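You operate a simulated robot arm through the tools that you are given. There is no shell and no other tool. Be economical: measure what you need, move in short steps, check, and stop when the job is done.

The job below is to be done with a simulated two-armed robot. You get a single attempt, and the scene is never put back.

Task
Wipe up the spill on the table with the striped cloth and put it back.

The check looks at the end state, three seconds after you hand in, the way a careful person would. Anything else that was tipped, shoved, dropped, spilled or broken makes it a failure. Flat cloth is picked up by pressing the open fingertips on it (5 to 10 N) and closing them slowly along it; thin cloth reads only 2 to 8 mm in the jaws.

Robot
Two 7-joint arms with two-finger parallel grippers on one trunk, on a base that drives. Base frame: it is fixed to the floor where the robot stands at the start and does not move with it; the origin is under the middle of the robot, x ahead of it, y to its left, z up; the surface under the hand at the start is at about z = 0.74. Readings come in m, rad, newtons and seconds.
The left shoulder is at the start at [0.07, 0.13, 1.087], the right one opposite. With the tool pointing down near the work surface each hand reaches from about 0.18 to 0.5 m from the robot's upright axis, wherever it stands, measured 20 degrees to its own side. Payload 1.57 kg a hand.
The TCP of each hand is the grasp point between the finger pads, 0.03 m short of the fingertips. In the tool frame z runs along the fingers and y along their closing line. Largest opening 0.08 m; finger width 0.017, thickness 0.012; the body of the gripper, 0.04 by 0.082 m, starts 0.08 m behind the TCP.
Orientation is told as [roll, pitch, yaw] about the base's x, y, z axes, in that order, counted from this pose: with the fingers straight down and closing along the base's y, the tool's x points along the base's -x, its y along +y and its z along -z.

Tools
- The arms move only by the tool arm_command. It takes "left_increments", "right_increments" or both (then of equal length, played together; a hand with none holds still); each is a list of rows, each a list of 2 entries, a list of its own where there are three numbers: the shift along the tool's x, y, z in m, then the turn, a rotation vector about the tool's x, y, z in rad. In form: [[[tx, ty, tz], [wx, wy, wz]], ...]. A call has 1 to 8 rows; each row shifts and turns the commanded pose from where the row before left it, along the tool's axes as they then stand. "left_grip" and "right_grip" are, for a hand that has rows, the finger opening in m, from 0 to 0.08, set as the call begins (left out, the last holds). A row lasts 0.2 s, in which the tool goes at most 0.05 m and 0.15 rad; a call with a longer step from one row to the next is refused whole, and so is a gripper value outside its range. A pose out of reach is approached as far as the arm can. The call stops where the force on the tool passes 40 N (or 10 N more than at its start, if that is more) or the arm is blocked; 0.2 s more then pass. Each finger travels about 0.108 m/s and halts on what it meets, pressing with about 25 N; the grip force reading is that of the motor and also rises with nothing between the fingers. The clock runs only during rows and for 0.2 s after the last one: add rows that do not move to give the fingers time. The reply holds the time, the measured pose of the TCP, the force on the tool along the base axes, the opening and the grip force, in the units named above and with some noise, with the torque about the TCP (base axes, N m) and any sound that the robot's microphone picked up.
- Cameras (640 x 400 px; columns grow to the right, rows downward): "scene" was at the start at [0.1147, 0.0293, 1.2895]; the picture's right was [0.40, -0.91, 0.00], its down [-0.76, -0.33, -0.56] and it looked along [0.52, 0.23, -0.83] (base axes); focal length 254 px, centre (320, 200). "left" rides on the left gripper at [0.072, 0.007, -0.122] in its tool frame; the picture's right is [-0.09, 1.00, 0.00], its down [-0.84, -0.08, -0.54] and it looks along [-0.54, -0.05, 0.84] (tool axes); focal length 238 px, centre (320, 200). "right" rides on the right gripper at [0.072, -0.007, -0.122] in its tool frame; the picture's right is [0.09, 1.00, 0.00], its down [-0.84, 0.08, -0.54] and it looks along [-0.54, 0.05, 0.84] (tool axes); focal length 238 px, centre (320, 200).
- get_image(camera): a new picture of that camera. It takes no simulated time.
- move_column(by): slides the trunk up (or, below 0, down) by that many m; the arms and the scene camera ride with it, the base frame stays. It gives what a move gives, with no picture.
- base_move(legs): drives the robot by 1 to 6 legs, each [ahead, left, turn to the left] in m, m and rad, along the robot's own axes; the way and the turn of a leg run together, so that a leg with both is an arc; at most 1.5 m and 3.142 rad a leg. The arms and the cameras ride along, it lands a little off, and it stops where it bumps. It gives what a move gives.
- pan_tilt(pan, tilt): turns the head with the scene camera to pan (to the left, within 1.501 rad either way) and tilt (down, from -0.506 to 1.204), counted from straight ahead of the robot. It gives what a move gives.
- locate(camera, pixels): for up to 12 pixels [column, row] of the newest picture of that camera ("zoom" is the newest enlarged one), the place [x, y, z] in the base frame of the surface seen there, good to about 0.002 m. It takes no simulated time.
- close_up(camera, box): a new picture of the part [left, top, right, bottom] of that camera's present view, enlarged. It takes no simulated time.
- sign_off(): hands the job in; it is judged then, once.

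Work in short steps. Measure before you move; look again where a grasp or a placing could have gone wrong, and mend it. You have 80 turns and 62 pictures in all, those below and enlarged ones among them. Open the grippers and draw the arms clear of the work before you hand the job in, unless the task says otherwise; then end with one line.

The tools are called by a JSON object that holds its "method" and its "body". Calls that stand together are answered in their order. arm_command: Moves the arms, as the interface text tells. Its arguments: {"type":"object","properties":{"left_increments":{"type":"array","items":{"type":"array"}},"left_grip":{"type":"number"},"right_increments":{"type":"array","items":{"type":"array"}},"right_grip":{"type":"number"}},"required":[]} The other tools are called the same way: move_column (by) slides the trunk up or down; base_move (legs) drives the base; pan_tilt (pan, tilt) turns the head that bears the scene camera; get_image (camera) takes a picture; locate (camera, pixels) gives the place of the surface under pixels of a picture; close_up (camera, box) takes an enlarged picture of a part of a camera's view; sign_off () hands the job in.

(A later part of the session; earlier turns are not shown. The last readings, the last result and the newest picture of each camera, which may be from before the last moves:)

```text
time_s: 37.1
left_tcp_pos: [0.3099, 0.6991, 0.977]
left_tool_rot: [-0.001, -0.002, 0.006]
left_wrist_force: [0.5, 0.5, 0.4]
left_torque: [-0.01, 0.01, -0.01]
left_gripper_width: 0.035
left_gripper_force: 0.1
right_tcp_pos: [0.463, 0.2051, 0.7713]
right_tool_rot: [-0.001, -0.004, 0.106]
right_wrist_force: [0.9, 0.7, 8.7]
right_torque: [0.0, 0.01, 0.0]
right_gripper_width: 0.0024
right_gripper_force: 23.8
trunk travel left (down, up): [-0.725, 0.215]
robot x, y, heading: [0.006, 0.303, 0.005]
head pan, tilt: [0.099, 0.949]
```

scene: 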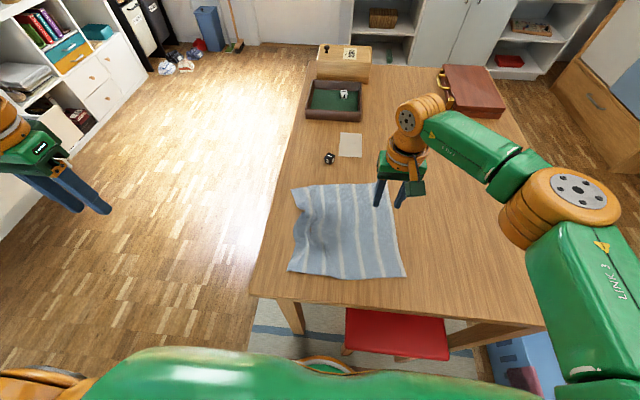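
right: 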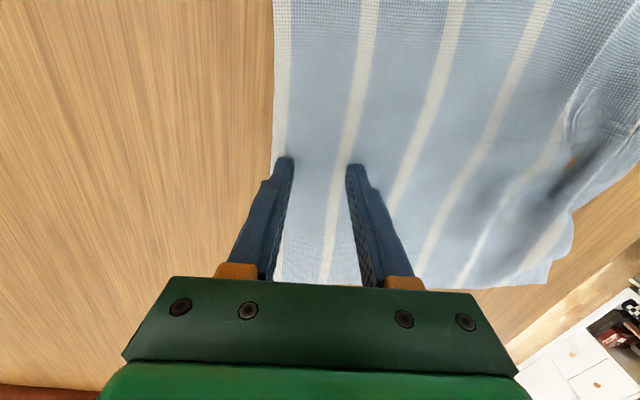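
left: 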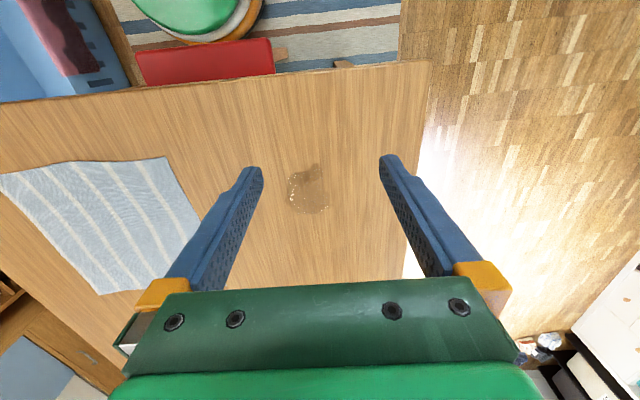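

Held: 2.4 mm in the jaws. I ease the pressure and pull back halfway to the right, turning the tool back to yaw 0, and look at the spill spot.

{"method": "arm_command", "body": {"right_increments": [[[0, 0, -0.0008], [0, 0, 0.05]], [[0, 0, 0], [0, 0, 0.05]]]}}

{"method": "base_move", "body": {"legs": [[0.01, -0.17, 0]]}}

{"method": "get_image", "body": {"camera": "scene"}}

{"method": "close_up", "body": {"camera": "scene", "box": [180, 130, 440, 300]}}

```text
time_s: 37.7
left_tcp_pos: [0.3115, 0.6994, 0.9751]
left_tool_rot: [-0.001, -0.003, 0.006]
left_wrist_force: [-0.1, -0.7, -0.7]
left_torque: [0.02, 0.01, 0.01]
left_gripper_width: 0.0348
left_gripper_force: 0.1
right_tcp_pos: [0.4634, 0.205, 0.7726]
right_tool_rot: [0.001, -0.001, 0.006]
right_wrist_force: [-1.6, 0.6, 2.7]
right_torque: [-0.01, 0.03, 0.03]
right_gripper_width: 0.0025
right_gripper_force: 23.9
trunk travel left (down, up): [-0.725, 0.215]
robot x, y, heading: [0.0039, 0.3057, 0.001]
head pan, tilt: [0.099, 0.949]
```

```text
time_s: 39.1
left_tcp_pos: [0.3223, 0.5262, 0.9748]
left_tool_rot: [-0.002, -0.003, 0.005]
left_wrist_force: [0.1, 0.7, -0.9]
left_torque: [-0.01, -0.02, -0.02]
left_gripper_width: 0.0347
left_gripper_force: 0.0
right_tcp_pos: [0.474, 0.0319, 0.7719]
right_tool_rot: [-0.002, -0.002, 0.004]
right_wrist_force: [0.7, 0.5, 2.8]
right_torque: [0.02, -0.01, 0.05]
right_gripper_width: 0.0024
right_gripper_force: 23.9
trunk travel left (down, up): [-0.725, 0.215]
robot x, y, heading: [0.0175, 0.1333, 0.003]
head pan, tilt: [0.099, 0.949]
```

```text
39 pictures are left
```

scene: 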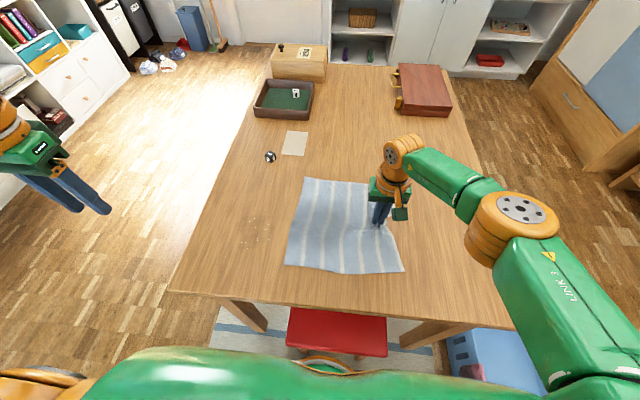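

```text
2.35 times, centred on (310, 215) of scene
```

zoom: 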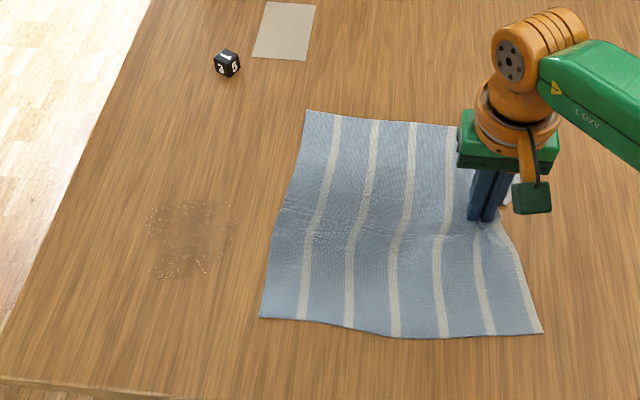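

The stain is fainter, but a residue remains at about (190,240) in the zoom. I measure its extent.

{"method": "locate", "body": {"camera": "zoom", "pixels": [[146, 215], [235, 205], [160, 275], [205, 270], [190, 235], [150, 238], [232, 235]]}}

{"method": "close_up", "body": {"camera": "scene", "box": [220, 200, 300, 250]}}

```text
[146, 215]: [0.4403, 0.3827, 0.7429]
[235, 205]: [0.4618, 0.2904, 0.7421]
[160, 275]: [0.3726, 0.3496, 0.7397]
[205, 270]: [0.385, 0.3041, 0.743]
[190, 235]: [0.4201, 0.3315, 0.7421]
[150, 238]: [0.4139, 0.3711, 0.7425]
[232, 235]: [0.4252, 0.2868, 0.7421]
```

```text
8.00 times, centred on (260, 225) of scene
```

zoom: 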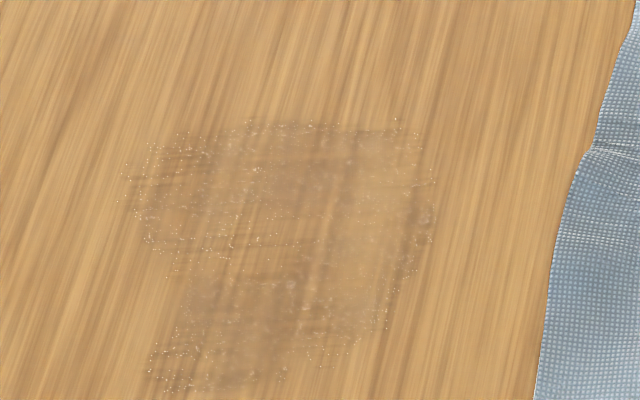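

Pressed strokes clearly remove it, since wiped swaths are visible, so I need denser strokes over x 0.37–0.465, y 0.285–0.385. I release here and regrip the left edge.

{"method": "arm_command", "body": {"right_increments": [[[0, 0, 0], [0, 0, 0]], [[0, 0, -0.005], [0, 0, 0]], [[0, 0, -0.03], [0, 0, 0]], [[0, 0, -0.035], [0, 0, 0]], [[0, 0, 0], [0, 0, 0]]], "right_grip": 0.035}}

{"method": "base_move", "body": {"legs": [[-0.02, 0.165, 0]]}}

{"method": "get_image", "body": {"camera": "right"}}

{"method": "get_image", "body": {"camera": "scene"}}

```text
time_s: 40.3
left_tcp_pos: [0.3222, 0.5259, 0.9758]
left_tool_rot: [0.001, -0.002, 0.002]
left_wrist_force: [0.0, 0.3, 0.1]
left_torque: [-0.03, -0.01, 0.02]
left_gripper_width: 0.0352
left_gripper_force: 0.0
right_tcp_pos: [0.4742, 0.033, 0.8422]
right_tool_rot: [0.0, -0.002, 0.003]
right_wrist_force: [0.1, 0.6, 1.1]
right_torque: [0.03, 0.01, 0.01]
right_gripper_width: 0.0351
right_gripper_force: 0.0
trunk travel left (down, up): [-0.725, 0.215]
robot x, y, heading: [0.0145, 0.1307, 0.0]
head pan, tilt: [0.099, 0.949]
```

```text
time_s: 41.8
left_tcp_pos: [0.2983, 0.6922, 0.9762]
left_tool_rot: [0.002, -0.003, 0.01]
left_wrist_force: [-0.3, -0.3, 1.1]
left_torque: [0.0, -0.02, 0.0]
left_gripper_width: 0.0351
left_gripper_force: 0.0
right_tcp_pos: [0.4537, 0.1983, 0.8412]
right_tool_rot: [0.002, -0.002, 0.011]
right_wrist_force: [0.9, -0.1, 0.3]
right_torque: [-0.01, 0.0, -0.01]
right_gripper_width: 0.035
right_gripper_force: 0.1
trunk travel left (down, up): [-0.725, 0.215]
robot x, y, heading: [-0.0055, 0.296, 0.01]
head pan, tilt: [0.099, 0.949]
```

```text
36 pictures are left
```

right: 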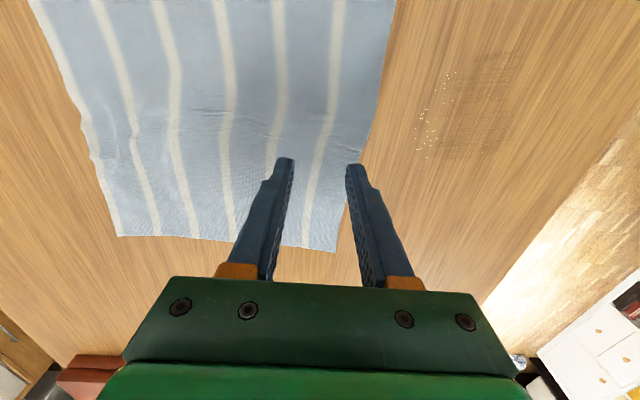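

```text
35 pictures are left
```

scene: 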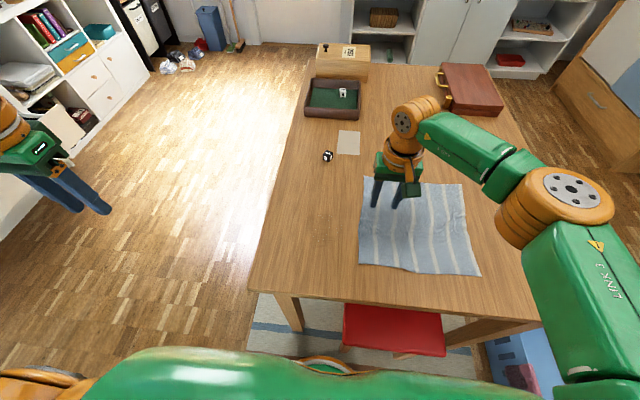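

The cloth is nearly flat again. I measure its left edge and right edge.

{"method": "locate", "body": {"camera": "right", "pixels": [[395, 5], [383, 80], [368, 145], [335, 250], [30, 5], [118, 235], [88, 140]]}}

```text
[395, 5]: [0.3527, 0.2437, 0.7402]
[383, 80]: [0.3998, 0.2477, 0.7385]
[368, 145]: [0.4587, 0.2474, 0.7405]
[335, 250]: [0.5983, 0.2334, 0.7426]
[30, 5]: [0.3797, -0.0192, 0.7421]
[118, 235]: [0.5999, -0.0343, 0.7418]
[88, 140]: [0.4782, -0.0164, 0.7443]
```

Left edge at y 0.247, right edge at −0.02. I descend at (0.455, 0.206).

{"method": "arm_command", "body": {"right_increments": [[[0, 0.008, 0.025], [0, 0, 0]], [[0, 0, 0.025], [0, 0, 0]], [[0, 0, 0.0185], [0, 0, 0]], [[0, 0, 0.002], [0, 0, 0]], [[0, 0, 0], [0, 0, 0]]]}}

```text
time_s: 43.0
left_tcp_pos: [0.2991, 0.6933, 0.9766]
left_tool_rot: [0.0, -0.002, 0.011]
left_wrist_force: [-0.3, 0.8, -0.3]
left_torque: [-0.05, 0.0, 0.01]
left_gripper_width: 0.0352
left_gripper_force: 0.0
right_tcp_pos: [0.4531, 0.2085, 0.7718]
right_tool_rot: [0.001, -0.005, 0.01]
right_wrist_force: [3.2, -0.8, 7.3]
right_torque: [0.14, -0.08, -0.05]
right_gripper_width: 0.0348
right_gripper_force: 0.0
trunk travel left (down, up): [-0.725, 0.215]
robot x, y, heading: [-0.0061, 0.298, 0.015]
head pan, tilt: [0.099, 0.949]
```

7.3 N, just right. I close slowly.

{"method": "arm_command", "body": {"right_increments": [[[0, 0, 0], [0, 0, 0]]], "right_grip": 0.028}}

{"method": "arm_command", "body": {"right_increments": [[[0, 0, 0], [0, 0, 0]]], "right_grip": 0.02}}

{"method": "arm_command", "body": {"right_increments": [[[0, 0, 0], [0, 0, 0]]], "right_grip": 0.012}}

{"method": "arm_command", "body": {"right_increments": [[[0, 0, 0], [0, 0, 0]], [[0, 0, 0], [0, 0, 0]]], "right_grip": 0.0}}

```text
time_s: 43.4
left_tcp_pos: [0.2983, 0.6932, 0.9766]
left_tool_rot: [-0.001, -0.003, 0.012]
left_wrist_force: [-0.7, -0.1, 0.3]
left_torque: [0.03, 0.0, 0.0]
left_gripper_width: 0.035
left_gripper_force: 0.1
right_tcp_pos: [0.4537, 0.208, 0.7715]
right_tool_rot: [0.0, -0.002, 0.01]
right_wrist_force: [0.0, -1.1, 6.8]
right_torque: [0.08, 0.01, 0.0]
right_gripper_width: 0.026
right_gripper_force: 0.1
trunk travel left (down, up): [-0.725, 0.215]
robot x, y, heading: [-0.004, 0.3002, 0.009]
head pan, tilt: [0.099, 0.949]
```

```text
time_s: 43.8
left_tcp_pos: [0.2975, 0.6936, 0.9763]
left_tool_rot: [0.001, -0.002, 0.011]
left_wrist_force: [0.1, 0.0, 0.3]
left_torque: [-0.01, -0.01, 0.0]
left_gripper_width: 0.0351
left_gripper_force: 0.1
right_tcp_pos: [0.4533, 0.2083, 0.771]
right_tool_rot: [0.0, -0.004, 0.011]
right_wrist_force: [-0.4, 0.0, 5.1]
right_torque: [0.08, 0.03, 0.02]
right_gripper_width: 0.0199
right_gripper_force: 0.0
trunk travel left (down, up): [-0.725, 0.215]
robot x, y, heading: [-0.0029, 0.2965, 0.011]
head pan, tilt: [0.099, 0.949]
```

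```text
time_s: 44.2
left_tcp_pos: [0.2977, 0.6929, 0.9775]
left_tool_rot: [0.0, -0.003, 0.013]
left_wrist_force: [0.5, -0.4, 0.7]
left_torque: [-0.01, -0.01, 0.0]
left_gripper_width: 0.0348
left_gripper_force: 0.0
right_tcp_pos: [0.4529, 0.2075, 0.7718]
right_tool_rot: [0.0, -0.003, 0.008]
right_wrist_force: [0.5, -1.5, 5.8]
right_torque: [0.05, -0.02, 0.04]
right_gripper_width: 0.0107
right_gripper_force: 0.0
trunk travel left (down, up): [-0.725, 0.215]
robot x, y, heading: [-0.0057, 0.2969, 0.009]
head pan, tilt: [0.099, 0.949]
```

```text
time_s: 44.8
left_tcp_pos: [0.2974, 0.6941, 0.976]
left_tool_rot: [-0.001, -0.003, 0.012]
left_wrist_force: [0.1, -0.7, -0.2]
left_torque: [-0.05, 0.02, -0.03]
left_gripper_width: 0.0348
left_gripper_force: 0.2
right_tcp_pos: [0.4526, 0.2102, 0.7716]
right_tool_rot: [0.0, -0.003, 0.01]
right_wrist_force: [0.3, 0.1, 4.7]
right_torque: [0.06, 0.04, 0.04]
right_gripper_width: 0.0002
right_gripper_force: 21.0
trunk travel left (down, up): [-0.725, 0.215]
robot x, y, heading: [-0.006, 0.2991, 0.015]
head pan, tilt: [0.099, 0.949]
```

The jaws closed on nothing (0.2 mm). I reopen, press about 1 mm more and try again.

{"method": "arm_command", "body": {"right_increments": [[[0, 0, -0.004], [0, 0, 0]], [[0, 0, 0], [0, 0, 0]]], "right_grip": 0.04}}

{"method": "arm_command", "body": {"right_increments": [[[0, -0.004, 0.004], [0, 0, 0]], [[0, 0, 0.0008], [0, 0, 0]], [[0, 0, 0], [0, 0, 0]]]}}

{"method": "get_image", "body": {"camera": "right"}}

```text
time_s: 45.4
left_tcp_pos: [0.2979, 0.6919, 0.9763]
left_tool_rot: [0.001, -0.001, 0.01]
left_wrist_force: [0.4, 0.1, 0.3]
left_torque: [0.0, 0.04, -0.01]
left_gripper_width: 0.0351
left_gripper_force: 0.1
right_tcp_pos: [0.453, 0.21, 0.7737]
right_tool_rot: [0.001, -0.002, 0.012]
right_wrist_force: [0.0, -0.1, 0.3]
right_torque: [-0.01, -0.02, -0.01]
right_gripper_width: 0.04
right_gripper_force: 0.1
trunk travel left (down, up): [-0.725, 0.215]
robot x, y, heading: [-0.0038, 0.2997, 0.01]
head pan, tilt: [0.099, 0.949]
```

```text
time_s: 46.2
left_tcp_pos: [0.2973, 0.6935, 0.9753]
left_tool_rot: [0.0, -0.003, 0.011]
left_wrist_force: [-0.3, 0.6, -0.1]
left_torque: [-0.03, 0.01, 0.0]
left_gripper_width: 0.0351
left_gripper_force: 0.0
right_tcp_pos: [0.4536, 0.2044, 0.7724]
right_tool_rot: [-0.001, -0.003, 0.013]
right_wrist_force: [1.2, 2.2, 8.1]
right_torque: [-0.16, -0.02, 0.05]
right_gripper_width: 0.0394
right_gripper_force: 0.1
trunk travel left (down, up): [-0.725, 0.215]
robot x, y, heading: [-0.0043, 0.2968, 0.01]
head pan, tilt: [0.099, 0.949]
```

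```text
34 pictures are left
```

right: 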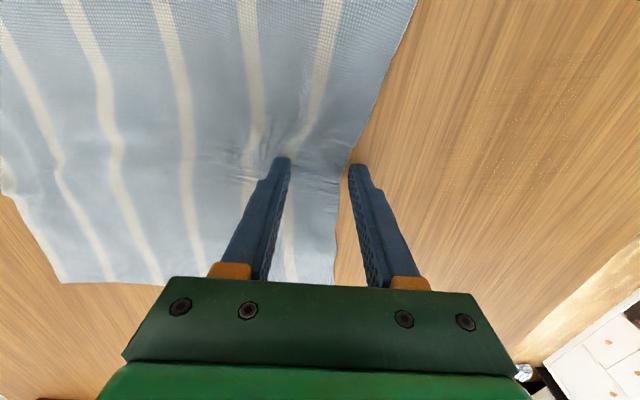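

The left fingertip is off the cloth; the edge slid inward. I lift, shift 28 mm inward and press again.

{"method": "arm_command", "body": {"right_increments": [[[0, 0, -0.008], [0, 0, 0]], [[0, -0.028, 0], [0, 0, 0]], [[0, 0, 0.007], [0, 0, 0]], [[0, 0, 0], [0, 0, 0]]], "right_grip": 0.038}}

{"method": "get_image", "body": {"camera": "right"}}

```text
time_s: 47.2
left_tcp_pos: [0.2979, 0.6927, 0.9767]
left_tool_rot: [0.001, -0.002, 0.011]
left_wrist_force: [0.1, -0.2, -0.2]
left_torque: [-0.01, -0.02, 0.0]
left_gripper_width: 0.0351
left_gripper_force: 0.1
right_tcp_pos: [0.4532, 0.1768, 0.7729]
right_tool_rot: [0.0, -0.004, 0.01]
right_wrist_force: [1.3, -1.1, 7.4]
right_torque: [0.14, -0.05, 0.0]
right_gripper_width: 0.0366
right_gripper_force: 0.0
trunk travel left (down, up): [-0.725, 0.215]
robot x, y, heading: [-0.0034, 0.2978, 0.018]
head pan, tilt: [0.099, 0.949]
```

```text
33 pictures are left
```

right: 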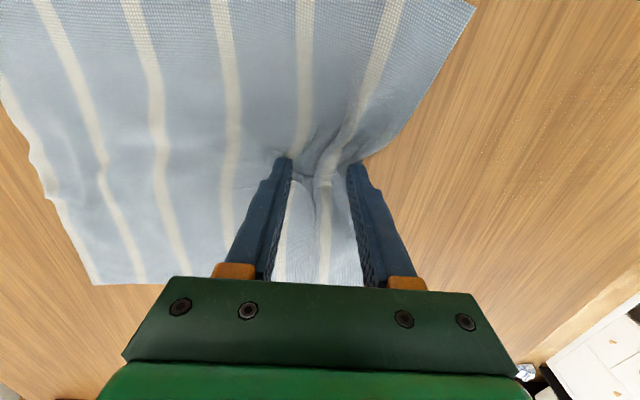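

A bulge already stands between the fingers with 7.4 N of pressure. I close on it slowly.

{"method": "arm_command", "body": {"right_increments": [[[0, 0, 0], [0, 0, 0]]], "right_grip": 0.028}}

{"method": "arm_command", "body": {"right_increments": [[[0, 0, 0], [0, 0, 0]]], "right_grip": 0.018}}

{"method": "arm_command", "body": {"right_increments": [[[0, 0, 0], [0, 0, 0]], [[0, 0, 0], [0, 0, 0]]], "right_grip": 0.0}}

{"method": "get_image", "body": {"camera": "right"}}

```text
time_s: 47.6
left_tcp_pos: [0.2974, 0.6944, 0.9753]
left_tool_rot: [-0.001, -0.003, 0.012]
left_wrist_force: [-0.4, -0.1, 0.7]
left_torque: [0.03, -0.01, -0.01]
left_gripper_width: 0.0351
left_gripper_force: 0.1
right_tcp_pos: [0.4536, 0.1783, 0.7735]
right_tool_rot: [0.0, -0.004, 0.009]
right_wrist_force: [1.8, 1.8, 6.5]
right_torque: [0.2, 0.0, -0.05]
right_gripper_width: 0.0298
right_gripper_force: 0.8
trunk travel left (down, up): [-0.725, 0.215]
robot x, y, heading: [-0.0062, 0.2986, 0.008]
head pan, tilt: [0.099, 0.949]
```

```text
time_s: 48.0
left_tcp_pos: [0.2969, 0.6935, 0.975]
left_tool_rot: [-0.002, -0.003, 0.012]
left_wrist_force: [0.5, 0.6, -0.3]
left_torque: [-0.01, -0.01, 0.03]
left_gripper_width: 0.0351
left_gripper_force: 0.1
right_tcp_pos: [0.452, 0.1779, 0.7729]
right_tool_rot: [-0.002, -0.003, 0.01]
right_wrist_force: [-0.6, 2.4, 7.3]
right_torque: [0.18, -0.01, -0.02]
right_gripper_width: 0.0205
right_gripper_force: 1.7
trunk travel left (down, up): [-0.725, 0.215]
robot x, y, heading: [-0.0091, 0.2978, 0.008]
head pan, tilt: [0.099, 0.949]
```

```text
time_s: 48.6
left_tcp_pos: [0.2979, 0.694, 0.9756]
left_tool_rot: [-0.001, -0.003, 0.009]
left_wrist_force: [-0.3, 0.0, 0.1]
left_torque: [0.0, -0.01, -0.02]
left_gripper_width: 0.0351
left_gripper_force: 0.1
right_tcp_pos: [0.452, 0.1768, 0.7719]
right_tool_rot: [-0.003, -0.004, 0.011]
right_wrist_force: [0.4, 2.6, 7.3]
right_torque: [0.14, 0.0, -0.03]
right_gripper_width: 0.0021
right_gripper_force: 23.8
trunk travel left (down, up): [-0.725, 0.215]
robot x, y, heading: [-0.0025, 0.2987, 0.009]
head pan, tilt: [0.099, 0.949]
```

```text
32 pictures are left
```

right: 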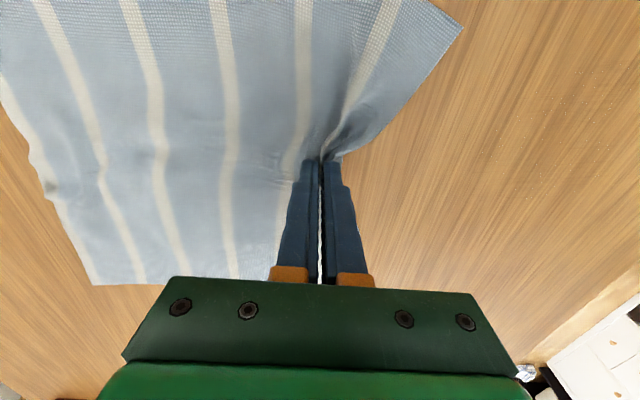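

Held, 2.1 mm. I drive left with light pressure so the grip is over the spill (y about 0.33), then scrub along x with more pressure.

{"method": "base_move", "body": {"legs": [[0.0, 0.15, -0.008]]}}

{"method": "arm_command", "body": {"right_increments": [[[0, 0, 0.0005], [0, 0, 0]], [[0, 0, 0], [0, 0, 0]]]}}

{"method": "get_image", "body": {"camera": "right"}}

```text
time_s: 50.0
left_tcp_pos: [0.3002, 0.8408, 0.9756]
left_tool_rot: [0.0, -0.003, 0.001]
left_wrist_force: [-0.1, 0.1, 0.5]
left_torque: [-0.03, -0.01, -0.02]
left_gripper_width: 0.0351
left_gripper_force: 0.0
right_tcp_pos: [0.4509, 0.3222, 0.7721]
right_tool_rot: [0.0, -0.003, 0.003]
right_wrist_force: [-0.4, 1.8, 6.9]
right_torque: [0.1, 0.0, 0.03]
right_gripper_width: 0.0019
right_gripper_force: 23.3
trunk travel left (down, up): [-0.725, 0.215]
robot x, y, heading: [-0.0087, 0.4494, 0.0]
head pan, tilt: [0.099, 0.949]
```

```text
time_s: 50.6
left_tcp_pos: [0.3013, 0.8406, 0.9755]
left_tool_rot: [-0.002, -0.003, 0.0]
left_wrist_force: [0.0, -0.1, 0.7]
left_torque: [-0.01, -0.02, 0.01]
left_gripper_width: 0.0349
left_gripper_force: 0.0
right_tcp_pos: [0.4505, 0.3243, 0.7728]
right_tool_rot: [0.0, -0.005, 0.001]
right_wrist_force: [1.8, 1.8, 9.9]
right_torque: [0.07, -0.02, -0.01]
right_gripper_width: 0.0022
right_gripper_force: 23.3
trunk travel left (down, up): [-0.725, 0.215]
robot x, y, heading: [-0.0086, 0.4481, 0.003]
head pan, tilt: [0.099, 0.949]
```

```text
31 pictures are left
```

right: 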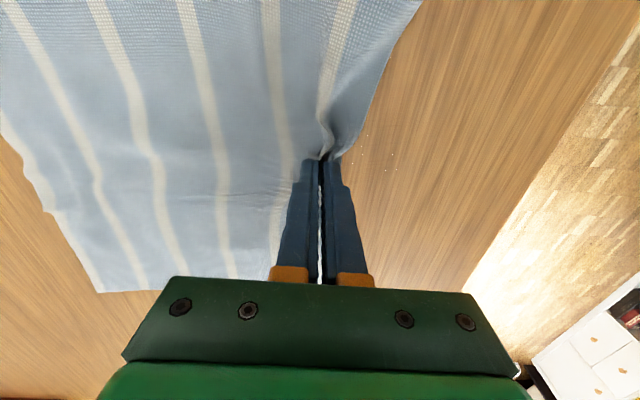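

10 N, cloth following. I scrub in x at y 0.324, 0.344, 0.364 and 0.384.

{"method": "arm_command", "body": {"right_increments": [[[-0.017, 0, 0], [0, 0, 0]], [[0.033, 0, 0], [0, 0, 0]], [[0.033, 0, 0], [0, 0, 0]], [[0.033, 0, 0], [0, 0, 0]], [[0, 0.02, 0], [0, 0, 0]], [[-0.033, 0, 0], [0, 0, 0]], [[-0.033, 0, 0], [0, 0, 0]], [[-0.033, 0, 0], [0, 0, 0]]]}}

{"method": "arm_command", "body": {"right_increments": [[[0, 0.02, 0], [0, 0, 0]], [[0.033, 0, 0], [0, 0, 0]], [[0.033, 0, 0], [0, 0, 0]], [[0.033, 0, 0], [0, 0, 0]], [[0, 0.02, 0], [0, 0, 0]], [[-0.033, 0, 0], [0, 0, 0]], [[-0.033, 0, 0], [0, 0, 0]], [[-0.03, 0, 0], [0, 0, 0]]]}}

{"method": "get_image", "body": {"camera": "right"}}

```text
time_s: 51.6
left_tcp_pos: [0.2999, 0.8392, 0.9763]
left_tool_rot: [0.0, -0.003, 0.001]
left_wrist_force: [-1.5, 0.0, 0.2]
left_torque: [0.0, 0.01, -0.01]
left_gripper_width: 0.0352
left_gripper_force: 0.0
right_tcp_pos: [0.3693, 0.3265, 0.7722]
right_tool_rot: [-0.003, -0.01, -0.004]
right_wrist_force: [0.3, -1.1, 16.9]
right_torque: [0.08, -0.06, 0.0]
right_gripper_width: 0.002
right_gripper_force: 23.3
trunk travel left (down, up): [-0.725, 0.215]
robot x, y, heading: [-0.0053, 0.4467, 0.003]
head pan, tilt: [0.099, 0.949]
stopped in row 5 (right hand): the force on the tool passed its limit at 43 N (the readings are from after the stop); the commanded pose is now the measured one
```

```text
time_s: 52.3
left_tcp_pos: [0.3002, 0.8404, 0.9763]
left_tool_rot: [0.0, -0.004, 0.002]
left_wrist_force: [-0.5, -0.3, 0.7]
left_torque: [0.01, -0.03, -0.02]
left_gripper_width: 0.0349
left_gripper_force: 0.1
right_tcp_pos: [0.3422, 0.3481, 0.7718]
right_tool_rot: [0.002, -0.021, -0.003]
right_wrist_force: [4.2, 2.1, 12.1]
right_torque: [0.13, -0.11, -0.02]
right_gripper_width: 0.0022
right_gripper_force: 23.9
trunk travel left (down, up): [-0.725, 0.215]
robot x, y, heading: [-0.0048, 0.4512, -0.004]
head pan, tilt: [0.099, 0.949]
stopped in row 3 (right hand): the force on the tool passed its limit at 44 N (the readings are from after the stop); the commanded pose is now the measured one
```

```text
30 pictures are left
```

right: 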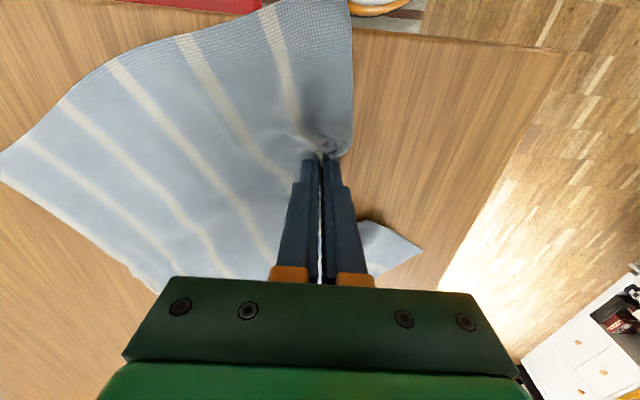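

Force spiked on the −x strokes. I ease up 1.5 mm, straighten the tool and stroke forward (+x) more slowly at this y.

{"method": "arm_command", "body": {"right_increments": [[[0, 0, -0.0015], [0, 0.02, 0]], [[-0.02, 0, 0], [0, 0, 0]], [[-0.02, 0, 0], [0, 0, 0]], [[-0.02, 0, 0], [0, 0, 0]], [[-0.02, 0, 0], [0, 0, 0]], [[-0.02, 0, 0], [0, 0, 0]], [[-0.02, 0, 0], [0, 0, 0]], [[0, 0, 0], [0, 0, 0]]]}}

{"method": "get_image", "body": {"camera": "right"}}

```text
time_s: 54.1
left_tcp_pos: [0.3003, 0.8397, 0.9776]
left_tool_rot: [0.0, -0.005, 0.002]
left_wrist_force: [0.7, 0.7, -0.5]
left_torque: [0.0, 0.01, 0.01]
left_gripper_width: 0.0353
left_gripper_force: 0.2
right_tcp_pos: [0.459, 0.3507, 0.7724]
right_tool_rot: [0.002, 0.002, -0.002]
right_wrist_force: [-2.4, 1.8, 7.2]
right_torque: [0.1, 0.08, 0.03]
right_gripper_width: 0.0022
right_gripper_force: 24.0
trunk travel left (down, up): [-0.725, 0.215]
robot x, y, heading: [-0.0025, 0.4496, 0.002]
head pan, tilt: [0.099, 0.949]
```

```text
29 pictures are left
```

right: 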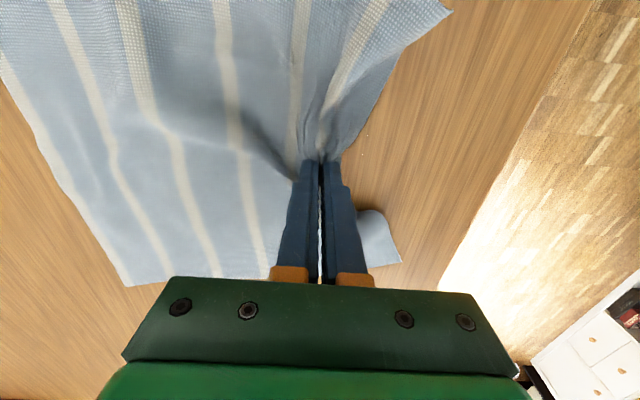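

Good stroke, 7 N. Next I go to y 0.372, stroke back with a bit less pressure, then to y 0.385 and forward again.

{"method": "arm_command", "body": {"right_increments": [[[0, 0.02, -0.0008], [0, 0, 0]], [[0.02, 0, 0], [0, 0, 0]], [[0.02, 0, 0], [0, 0, 0]], [[0.02, 0, 0], [0, 0, 0]], [[0.02, 0, 0], [0, 0, 0]], [[0.01, 0, 0], [0, 0, 0]], [[0, 0.013, 0], [0, 0, 0]], [[0, 0, 0], [0, 0, 0]]]}}

{"method": "arm_command", "body": {"right_increments": [[[-0.02, 0, 0], [0, 0, 0]], [[-0.02, 0, 0], [0, 0, 0]], [[-0.02, 0, 0], [0, 0, 0]], [[-0.02, 0, 0], [0, 0, 0]], [[-0.015, 0, 0], [0, 0, 0]], [[0, -0.045, 0], [0, 0, 0]], [[0, -0.03, 0], [0, 0, 0]], [[0, 0, 0], [0, 0, 0]]]}}

{"method": "get_image", "body": {"camera": "right"}}

```text
time_s: 55.9
left_tcp_pos: [0.3024, 0.8398, 0.975]
left_tool_rot: [0.0, 0.0, 0.002]
left_wrist_force: [0.6, 0.3, -0.8]
left_torque: [-0.01, 0.0, 0.0]
left_gripper_width: 0.0353
left_gripper_force: 0.1
right_tcp_pos: [0.3742, 0.3817, 0.7747]
right_tool_rot: [0.001, 0.005, -0.003]
right_wrist_force: [0.5, -0.2, -0.5]
right_torque: [0.01, 0.0, -0.01]
right_gripper_width: 0.002
right_gripper_force: 23.4
trunk travel left (down, up): [-0.725, 0.215]
robot x, y, heading: [-0.0065, 0.4466, -0.0]
head pan, tilt: [0.099, 0.949]
```

```text
time_s: 57.7
left_tcp_pos: [0.302, 0.8404, 0.9753]
left_tool_rot: [-0.001, -0.001, 0.001]
left_wrist_force: [0.7, 0.2, -0.3]
left_torque: [0.01, 0.02, 0.01]
left_gripper_width: 0.0351
left_gripper_force: 0.1
right_tcp_pos: [0.4566, 0.3034, 0.7747]
right_tool_rot: [0.0, 0.005, -0.002]
right_wrist_force: [0.5, 0.0, 0.0]
right_torque: [-0.01, 0.01, -0.03]
right_gripper_width: 0.0021
right_gripper_force: 22.8
right hand out of reach, approached as far as the arm can: row 5
trunk travel left (down, up): [-0.725, 0.215]
robot x, y, heading: [-0.0061, 0.4486, 0.004]
head pan, tilt: [0.099, 0.949]
```

```text
28 pictures are left
```

right: 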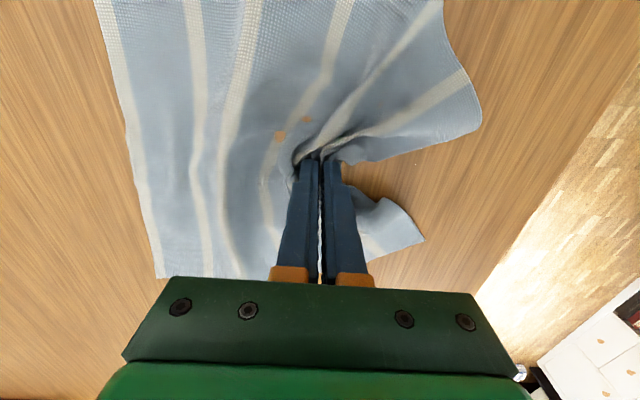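

Those last strokes had lost contact (0 N, z 0.7747). I press down again at y 0.303 and check the force.

{"method": "arm_command", "body": {"right_increments": [[[0, 0, 0.0015], [0, -0.004, 0]], [[0, 0, 0.001], [0, 0, 0]], [[0, 0, 0], [0, 0, 0]]]}}

```text
time_s: 58.5
left_tcp_pos: [0.3021, 0.8396, 0.9753]
left_tool_rot: [0.0, -0.003, 0.0]
left_wrist_force: [0.6, -1.0, -0.5]
left_torque: [0.0, 0.02, -0.02]
left_gripper_width: 0.0349
left_gripper_force: 0.1
right_tcp_pos: [0.4557, 0.3028, 0.7728]
right_tool_rot: [0.0, -0.001, -0.002]
right_wrist_force: [1.7, -0.6, 7.0]
right_torque: [0.02, -0.06, -0.01]
right_gripper_width: 0.0023
right_gripper_force: 23.2
trunk travel left (down, up): [-0.725, 0.215]
robot x, y, heading: [-0.0091, 0.4496, 0.003]
head pan, tilt: [0.099, 0.949]
```

7 N. I raster in y-strokes (0.285–0.385) stepping x by about −0.014, two strokes a call.

{"method": "arm_command", "body": {"right_increments": [[[0, 0.028, 0], [0, 0, 0]], [[0, 0.028, 0], [0, 0, 0]], [[0, 0.028, 0], [0, 0, 0]], [[0.014, 0, 0], [0, 0, 0]], [[0, -0.033, 0], [0, 0, 0]], [[0, -0.033, 0], [0, 0, 0]], [[0, -0.033, 0], [0, 0, 0]], [[0.014, 0, 0], [0, 0, 0]]]}}

{"method": "arm_command", "body": {"right_increments": [[[0, 0.033, 0], [0, 0, 0]], [[0, 0.033, 0], [0, 0, 0]], [[0, 0.033, 0], [0, 0, 0]], [[0.014, 0, 0], [0, 0, 0]], [[0, -0.033, 0], [0, 0, 0]], [[0, -0.033, 0], [0, 0, 0]], [[0, -0.033, 0], [0, 0, 0]], [[0.014, 0, 0], [0, 0, 0]]]}}

```text
time_s: 60.3
left_tcp_pos: [0.3018, 0.8398, 0.9764]
left_tool_rot: [0.0, -0.001, 0.001]
left_wrist_force: [0.8, -0.5, 0.5]
left_torque: [0.01, 0.02, -0.01]
left_gripper_width: 0.0353
left_gripper_force: 0.1
right_tcp_pos: [0.4262, 0.2859, 0.7729]
right_tool_rot: [0.0, -0.002, -0.003]
right_wrist_force: [1.0, 0.6, 0.3]
right_torque: [0.05, -0.02, 0.04]
right_gripper_width: 0.002
right_gripper_force: 24.1
trunk travel left (down, up): [-0.725, 0.215]
robot x, y, heading: [-0.0058, 0.4467, 0.005]
head pan, tilt: [0.099, 0.949]
```

```text
time_s: 62.1
left_tcp_pos: [0.3026, 0.8385, 0.9765]
left_tool_rot: [0.002, -0.001, 0.001]
left_wrist_force: [-0.4, 0.6, 0.7]
left_torque: [0.02, -0.02, 0.03]
left_gripper_width: 0.0351
left_gripper_force: 0.0
right_tcp_pos: [0.3984, 0.2878, 0.7743]
right_tool_rot: [-0.001, 0.001, -0.003]
right_wrist_force: [-0.2, -0.2, 0.8]
right_torque: [-0.01, -0.03, 0.03]
right_gripper_width: 0.002
right_gripper_force: 23.4
trunk travel left (down, up): [-0.725, 0.215]
robot x, y, heading: [-0.0068, 0.4467, -0.002]
head pan, tilt: [0.099, 0.949]
```

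Pressure drifted to about 0. I press 1.5 mm and finish the near strips, x 0.398 down to 0.37.

{"method": "arm_command", "body": {"right_increments": [[[0, 0, 0.0015], [0, 0, 0]], [[0, 0.033, 0], [0, 0, 0]], [[0, 0.033, 0], [0, 0, 0]], [[0, 0.033, 0], [0, 0, 0]], [[0.014, 0, 0], [0, 0, 0]], [[0, -0.033, 0], [0, 0, 0]], [[0, -0.033, 0], [0, 0, 0]], [[0, -0.033, 0], [0, 0, 0]]]}}

{"method": "arm_command", "body": {"right_increments": [[[0.014, 0, 0.0003], [0, 0, 0]], [[0, 0.033, 0], [0, 0, 0]], [[0, 0.033, 0], [0, 0, 0]], [[0, 0.033, 0], [0, 0, 0]], [[0, 0, 0], [0, 0, 0]]]}}

{"method": "get_image", "body": {"camera": "right"}}

```text
time_s: 63.9
left_tcp_pos: [0.3002, 0.8414, 0.9754]
left_tool_rot: [0.0, -0.004, 0.002]
left_wrist_force: [-0.3, 0.2, 0.1]
left_torque: [0.01, -0.03, 0.02]
left_gripper_width: 0.0349
left_gripper_force: 0.0
right_tcp_pos: [0.3839, 0.2876, 0.7727]
right_tool_rot: [0.0, 0.0, -0.003]
right_wrist_force: [0.1, 3.9, 9.9]
right_torque: [0.21, -0.03, -0.02]
right_gripper_width: 0.0021
right_gripper_force: 23.9
trunk travel left (down, up): [-0.725, 0.215]
robot x, y, heading: [-0.0068, 0.4495, 0.002]
head pan, tilt: [0.099, 0.949]
```

```text
time_s: 65.1
left_tcp_pos: [0.2981, 0.8372, 0.9793]
left_tool_rot: [0.001, -0.005, 0.002]
left_wrist_force: [-0.6, 0.4, 0.0]
left_torque: [-0.02, 0.01, 0.01]
left_gripper_width: 0.0349
left_gripper_force: 0.1
right_tcp_pos: [0.3679, 0.3859, 0.7726]
right_tool_rot: [0.004, -0.003, -0.005]
right_wrist_force: [-0.2, -9.6, 23.9]
right_torque: [-0.13, -0.07, 0.0]
right_gripper_width: 0.0023
right_gripper_force: 23.2
trunk travel left (down, up): [-0.725, 0.215]
robot x, y, heading: [-0.0077, 0.4488, -0.004]
head pan, tilt: [0.099, 0.949]
```

```text
27 pictures are left
```

right: 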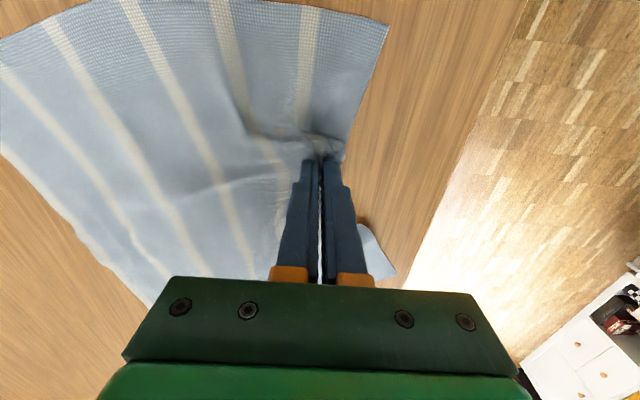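

Good firm strokes now. I ease 1 mm and raster back toward x 0.46 for a second pass.

{"method": "arm_command", "body": {"right_increments": [[[-0.012, 0, -0.001], [0, 0, 0]], [[0, -0.033, 0], [0, 0, 0]], [[0, -0.033, 0], [0, 0, 0]], [[0, -0.033, 0], [0, 0, 0]], [[-0.016, 0, 0], [0, 0, 0]], [[0, 0.033, 0], [0, 0, 0]], [[0, 0.033, 0], [0, 0, 0]], [[0, 0.033, 0], [0, 0, 0]]]}}

{"method": "arm_command", "body": {"right_increments": [[[-0.016, 0, 0], [0, 0, 0]], [[0, -0.033, 0], [0, 0, 0]], [[0, -0.033, 0], [0, 0, 0]], [[0, -0.033, 0], [0, 0, 0]], [[-0.016, 0, 0], [0, 0, 0]], [[0, 0.033, 0], [0, 0, 0]], [[0, 0.033, 0], [0, 0, 0]], [[0, 0.033, 0], [0, 0, 0]]]}}

```text
time_s: 66.9
left_tcp_pos: [0.2988, 0.8387, 0.9774]
left_tool_rot: [0.002, -0.007, 0.0]
left_wrist_force: [0.7, 0.9, 0.5]
left_torque: [-0.03, -0.02, -0.01]
left_gripper_width: 0.0351
left_gripper_force: 0.0
right_tcp_pos: [0.3978, 0.3839, 0.7723]
right_tool_rot: [0.002, -0.005, -0.007]
right_wrist_force: [1.4, -10.9, 28.2]
right_torque: [-0.23, -0.12, -0.04]
right_gripper_width: 0.0022
right_gripper_force: 23.5
trunk travel left (down, up): [-0.725, 0.215]
robot x, y, heading: [-0.0047, 0.4474, -0.0]
head pan, tilt: [0.099, 0.949]
```

```text
time_s: 68.7
left_tcp_pos: [0.3009, 0.8386, 0.9755]
left_tool_rot: [-0.001, -0.003, 0.001]
left_wrist_force: [0.3, -0.5, -0.3]
left_torque: [0.0, 0.0, 0.02]
left_gripper_width: 0.035
left_gripper_force: 0.0
right_tcp_pos: [0.4319, 0.3838, 0.7718]
right_tool_rot: [0.0, -0.001, -0.004]
right_wrist_force: [0.7, -5.0, 9.7]
right_torque: [-0.1, -0.05, -0.04]
right_gripper_width: 0.0019
right_gripper_force: 23.9
trunk travel left (down, up): [-0.725, 0.215]
robot x, y, heading: [-0.0042, 0.4463, 0.003]
head pan, tilt: [0.099, 0.949]
```

Pressure stays between 10 and 28 N. I do the last two strips, x 0.448 and 0.462, ending at the left side.

{"method": "arm_command", "body": {"right_increments": [[[-0.016, 0, 0.0003], [0, 0, 0]], [[0, -0.033, 0], [0, 0, 0]], [[0, -0.033, 0], [0, 0, 0]], [[0, -0.033, 0], [0, 0, 0]], [[-0.014, 0, 0.0004], [0, 0, 0]], [[0, 0.033, 0], [0, 0, 0]], [[0, 0.033, 0], [0, 0, 0]], [[0, 0.02, 0], [0, 0, 0]]]}}

{"method": "get_image", "body": {"camera": "scene"}}

{"method": "get_image", "body": {"camera": "right"}}

```text
time_s: 70.5
left_tcp_pos: [0.3014, 0.839, 0.9762]
left_tool_rot: [0.0, -0.002, 0.002]
left_wrist_force: [-0.4, 0.0, -0.5]
left_torque: [-0.03, 0.04, -0.02]
left_gripper_width: 0.0349
left_gripper_force: 0.1
right_tcp_pos: [0.4579, 0.3724, 0.7709]
right_tool_rot: [0.0, -0.002, -0.003]
right_wrist_force: [1.5, -1.9, 8.2]
right_torque: [-0.06, -0.07, -0.01]
right_gripper_width: 0.0022
right_gripper_force: 23.9
right hand out of reach, approached as far as the arm can: row 8
trunk travel left (down, up): [-0.725, 0.215]
robot x, y, heading: [-0.0057, 0.4464, -0.003]
head pan, tilt: [0.099, 0.949]
```

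```text
26 pictures are left
```

scene: 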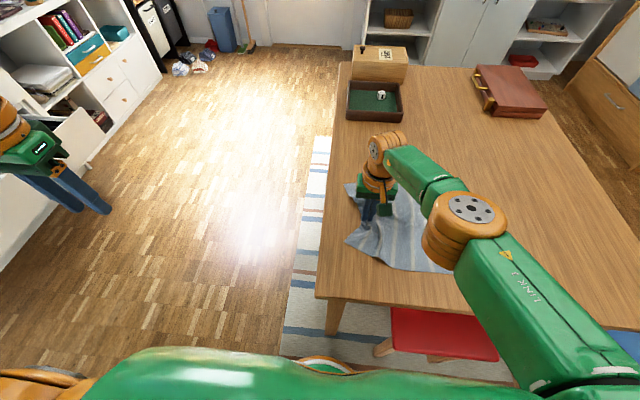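

```text
25 pictures are left
```

right: 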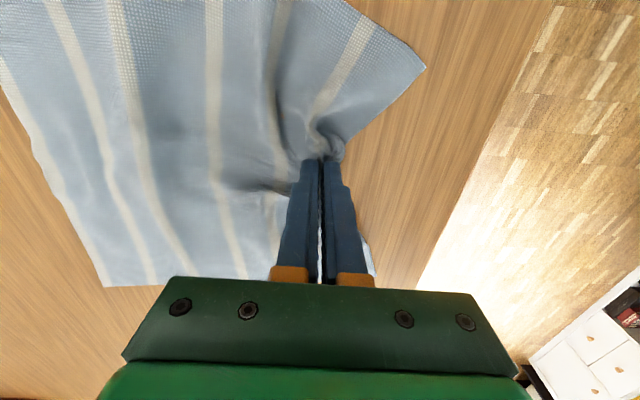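

To check the spot without giving up the grip, I lift the held edge and carry it 0.13 m to the right, then look.

{"method": "arm_command", "body": {"right_increments": [[[0, 0, -0.03], [0, 0, 0]], [[0, -0.01, -0.03], [0, 0, 0]], [[0.005, -0.04, -0.02], [0, 0, 0]], [[0.005, -0.04, 0], [0, 0, 0]], [[0.005, -0.04, 0], [0, 0, 0]], [[0, 0, 0], [0, 0, 0]]]}}

{"method": "get_image", "body": {"camera": "scene"}}

{"method": "close_up", "body": {"camera": "scene", "box": [310, 170, 430, 270]}}

```text
time_s: 71.9
left_tcp_pos: [0.3026, 0.8397, 0.9754]
left_tool_rot: [0.0, -0.003, 0.0]
left_wrist_force: [0.4, -0.3, 0.1]
left_torque: [-0.05, 0.0, 0.0]
left_gripper_width: 0.0352
left_gripper_force: 0.2
right_tcp_pos: [0.4439, 0.2414, 0.8518]
right_tool_rot: [0.0, 0.0, -0.003]
right_wrist_force: [-0.3, -0.3, -0.5]
right_torque: [0.0, -0.04, -0.01]
right_gripper_width: 0.0021
right_gripper_force: 23.9
trunk travel left (down, up): [-0.725, 0.215]
robot x, y, heading: [-0.0077, 0.4498, 0.002]
head pan, tilt: [0.099, 0.949]
```

```text
24 pictures are left
```

scene: 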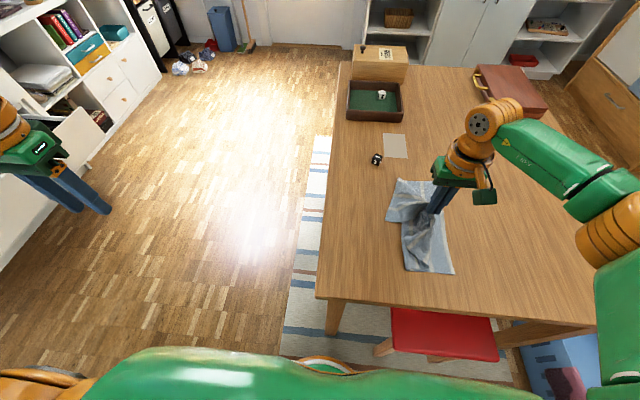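

```text
4.00 times, centred on (370, 220) of scene
```

zoom: 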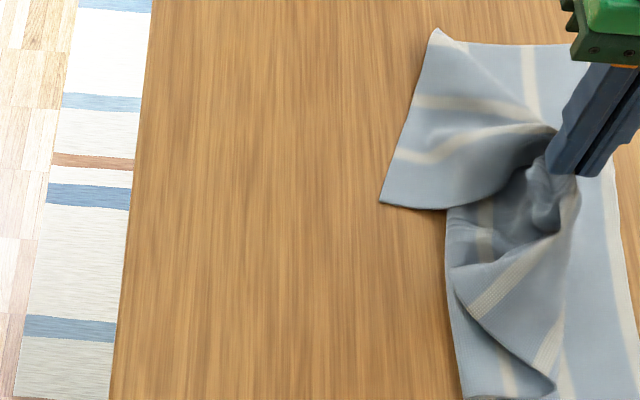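

The visible table looks clean. I check which zone the picture shows.

{"method": "locate", "body": {"camera": "zoom", "pixels": [[250, 150], [375, 205], [440, 215], [440, 300], [250, 300], [380, 300], [430, 60]]}}

{"method": "get_image", "body": {"camera": "right"}}

```text
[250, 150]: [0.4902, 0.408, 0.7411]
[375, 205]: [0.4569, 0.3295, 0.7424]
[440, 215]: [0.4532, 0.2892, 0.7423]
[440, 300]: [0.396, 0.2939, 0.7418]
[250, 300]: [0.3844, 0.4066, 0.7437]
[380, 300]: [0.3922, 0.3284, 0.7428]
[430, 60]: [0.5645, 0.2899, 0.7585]
```

```text
22 pictures are left
```

right: 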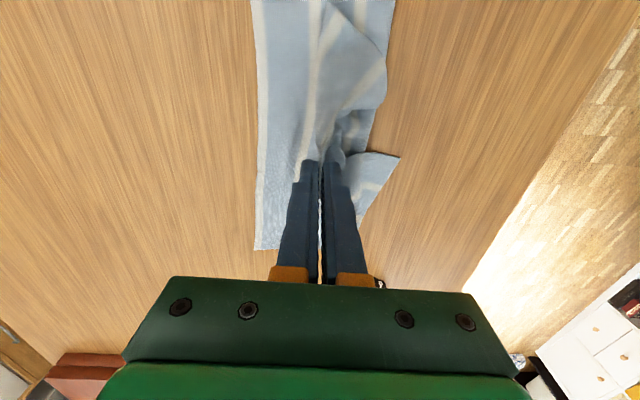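

The whole spill area is clean. Now I spread the cloth out again by carrying the held edge back left and down, then release it and pull it home from the right edge.

{"method": "arm_command", "body": {"right_increments": [[[0, 0.03, 0.01], [0, 0, 0]], [[0, 0.03, 0.015], [0, 0, 0]], [[0, 0.03, 0.015], [0, 0, 0]], [[0, 0.03, 0.015], [0, 0, 0]], [[0, 0.02, 0.015], [0, 0, 0]], [[0, 0.01, 0.006], [0, 0, 0]], [[0, 0, 0], [0, 0, 0]]]}}

{"method": "get_image", "body": {"camera": "right"}}

```text
time_s: 73.5
left_tcp_pos: [0.302, 0.8392, 0.9757]
left_tool_rot: [0.0, -0.001, 0.001]
left_wrist_force: [0.4, 0.0, -0.3]
left_torque: [-0.01, 0.02, -0.04]
left_gripper_width: 0.0348
left_gripper_force: 0.1
right_tcp_pos: [0.4427, 0.3911, 0.775]
right_tool_rot: [0.001, -0.001, -0.004]
right_wrist_force: [-0.6, -0.8, 0.9]
right_torque: [-0.04, 0.01, 0.02]
right_gripper_width: 0.0019
right_gripper_force: 23.4
trunk travel left (down, up): [-0.725, 0.215]
robot x, y, heading: [-0.0076, 0.4456, 0.0]
head pan, tilt: [0.099, 0.949]
```

```text
21 pictures are left
```

right: 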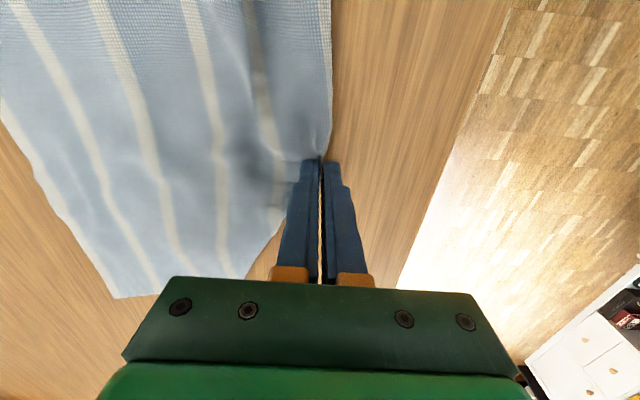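

The left hem is partly tucked under; dragging right should pull it out. I release and lift off.

{"method": "arm_command", "body": {"right_increments": [[[0, 0, 0], [0, 0, 0]], [[0, 0, -0.005], [0, 0, 0]], [[0, 0, -0.03], [0, 0, 0]], [[0, 0, -0.035], [0, 0, 0]], [[0, 0, 0], [0, 0, 0]]], "right_grip": 0.035}}

{"method": "base_move", "body": {"legs": [[0.02, -0.17, 0]]}}

{"method": "get_image", "body": {"camera": "scene"}}

{"method": "get_image", "body": {"camera": "right"}}

```text
time_s: 74.7
left_tcp_pos: [0.3036, 0.8399, 0.976]
left_tool_rot: [-0.002, -0.002, 0.003]
left_wrist_force: [0.6, 0.1, -0.1]
left_torque: [0.02, 0.03, -0.01]
left_gripper_width: 0.0349
left_gripper_force: 0.0
right_tcp_pos: [0.4438, 0.3929, 0.8468]
right_tool_rot: [0.001, -0.001, -0.002]
right_wrist_force: [0.4, -1.0, 0.1]
right_torque: [0.0, -0.01, 0.01]
right_gripper_width: 0.0354
right_gripper_force: 0.1
trunk travel left (down, up): [-0.725, 0.215]
robot x, y, heading: [-0.0023, 0.4453, -0.002]
head pan, tilt: [0.099, 0.949]
```

```text
time_s: 76.2
left_tcp_pos: [0.3213, 0.674, 0.9747]
left_tool_rot: [-0.001, -0.002, 0.005]
left_wrist_force: [-0.2, 0.2, -1.5]
left_torque: [0.02, -0.02, -0.01]
left_gripper_width: 0.0352
left_gripper_force: 0.0
right_tcp_pos: [0.4641, 0.2274, 0.8465]
right_tool_rot: [-0.001, 0.0, 0.0]
right_wrist_force: [0.0, 0.1, 0.3]
right_torque: [-0.01, -0.02, -0.01]
right_gripper_width: 0.035
right_gripper_force: 0.0
trunk travel left (down, up): [-0.725, 0.215]
robot x, y, heading: [0.013, 0.2808, 0.003]
head pan, tilt: [0.099, 0.949]
```

```text
20 pictures are left
```

scene: 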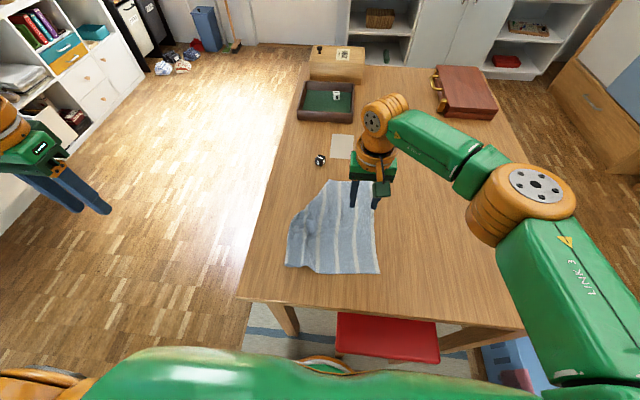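

```text
19 pictures are left
```

right: 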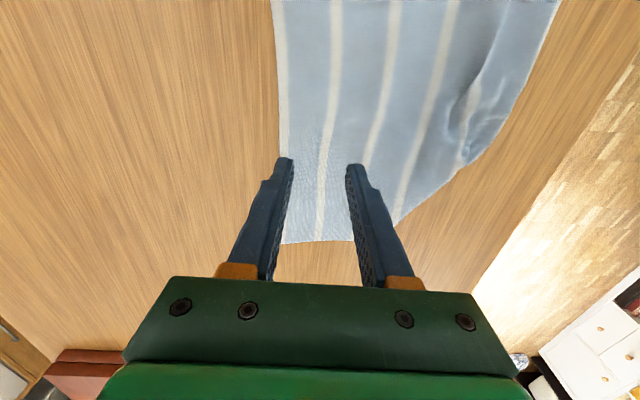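

The far-left corner is tucked under. I measure the outline.

{"method": "locate", "body": {"camera": "right", "pixels": [[272, 5], [281, 150], [283, 243], [353, 240], [400, 222], [470, 165], [555, 10], [282, 200]]}}

{"method": "close_up", "body": {"camera": "scene", "box": [260, 160, 420, 290]}}

```text
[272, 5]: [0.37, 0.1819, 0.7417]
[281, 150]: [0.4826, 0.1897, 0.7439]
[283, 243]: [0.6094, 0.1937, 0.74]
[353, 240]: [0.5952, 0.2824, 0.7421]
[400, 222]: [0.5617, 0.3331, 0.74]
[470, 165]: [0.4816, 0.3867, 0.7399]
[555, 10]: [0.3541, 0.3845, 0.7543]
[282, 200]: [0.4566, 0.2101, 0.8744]
```

```text
3.08 times, centred on (340, 225) of scene
```

zoom: 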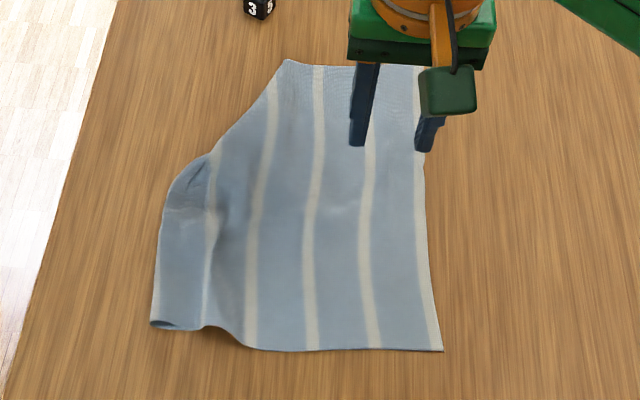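

The right edge is straight at y about 0.19. I descend here at (0.464, 0.225) and pinch it.

{"method": "arm_command", "body": {"right_increments": [[[-0.004, 0, 0.025], [0, 0, 0]], [[0, 0, 0.025], [0, 0, 0]], [[0, 0, 0.0225], [0, 0, 0]], [[0, 0, 0.0025], [0, 0, 0]], [[0, 0, 0], [0, 0, 0]]]}}

{"method": "get_image", "body": {"camera": "right"}}

```text
time_s: 77.4
left_tcp_pos: [0.3213, 0.6724, 0.9765]
left_tool_rot: [0.0, -0.002, 0.005]
left_wrist_force: [-0.2, -0.1, -0.1]
left_torque: [0.01, 0.03, 0.02]
left_gripper_width: 0.0353
left_gripper_force: 0.1
right_tcp_pos: [0.4672, 0.2255, 0.7724]
right_tool_rot: [0.0, 0.0, 0.0]
right_wrist_force: [-1.3, -0.5, 0.4]
right_torque: [0.02, 0.0, -0.01]
right_gripper_width: 0.0351
right_gripper_force: 0.1
trunk travel left (down, up): [-0.725, 0.215]
robot x, y, heading: [0.0158, 0.2834, 0.01]
head pan, tilt: [0.099, 0.949]
```

```text
17 pictures are left
```

right: 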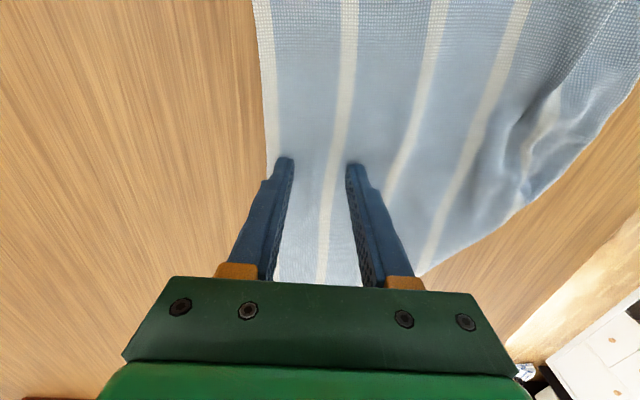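

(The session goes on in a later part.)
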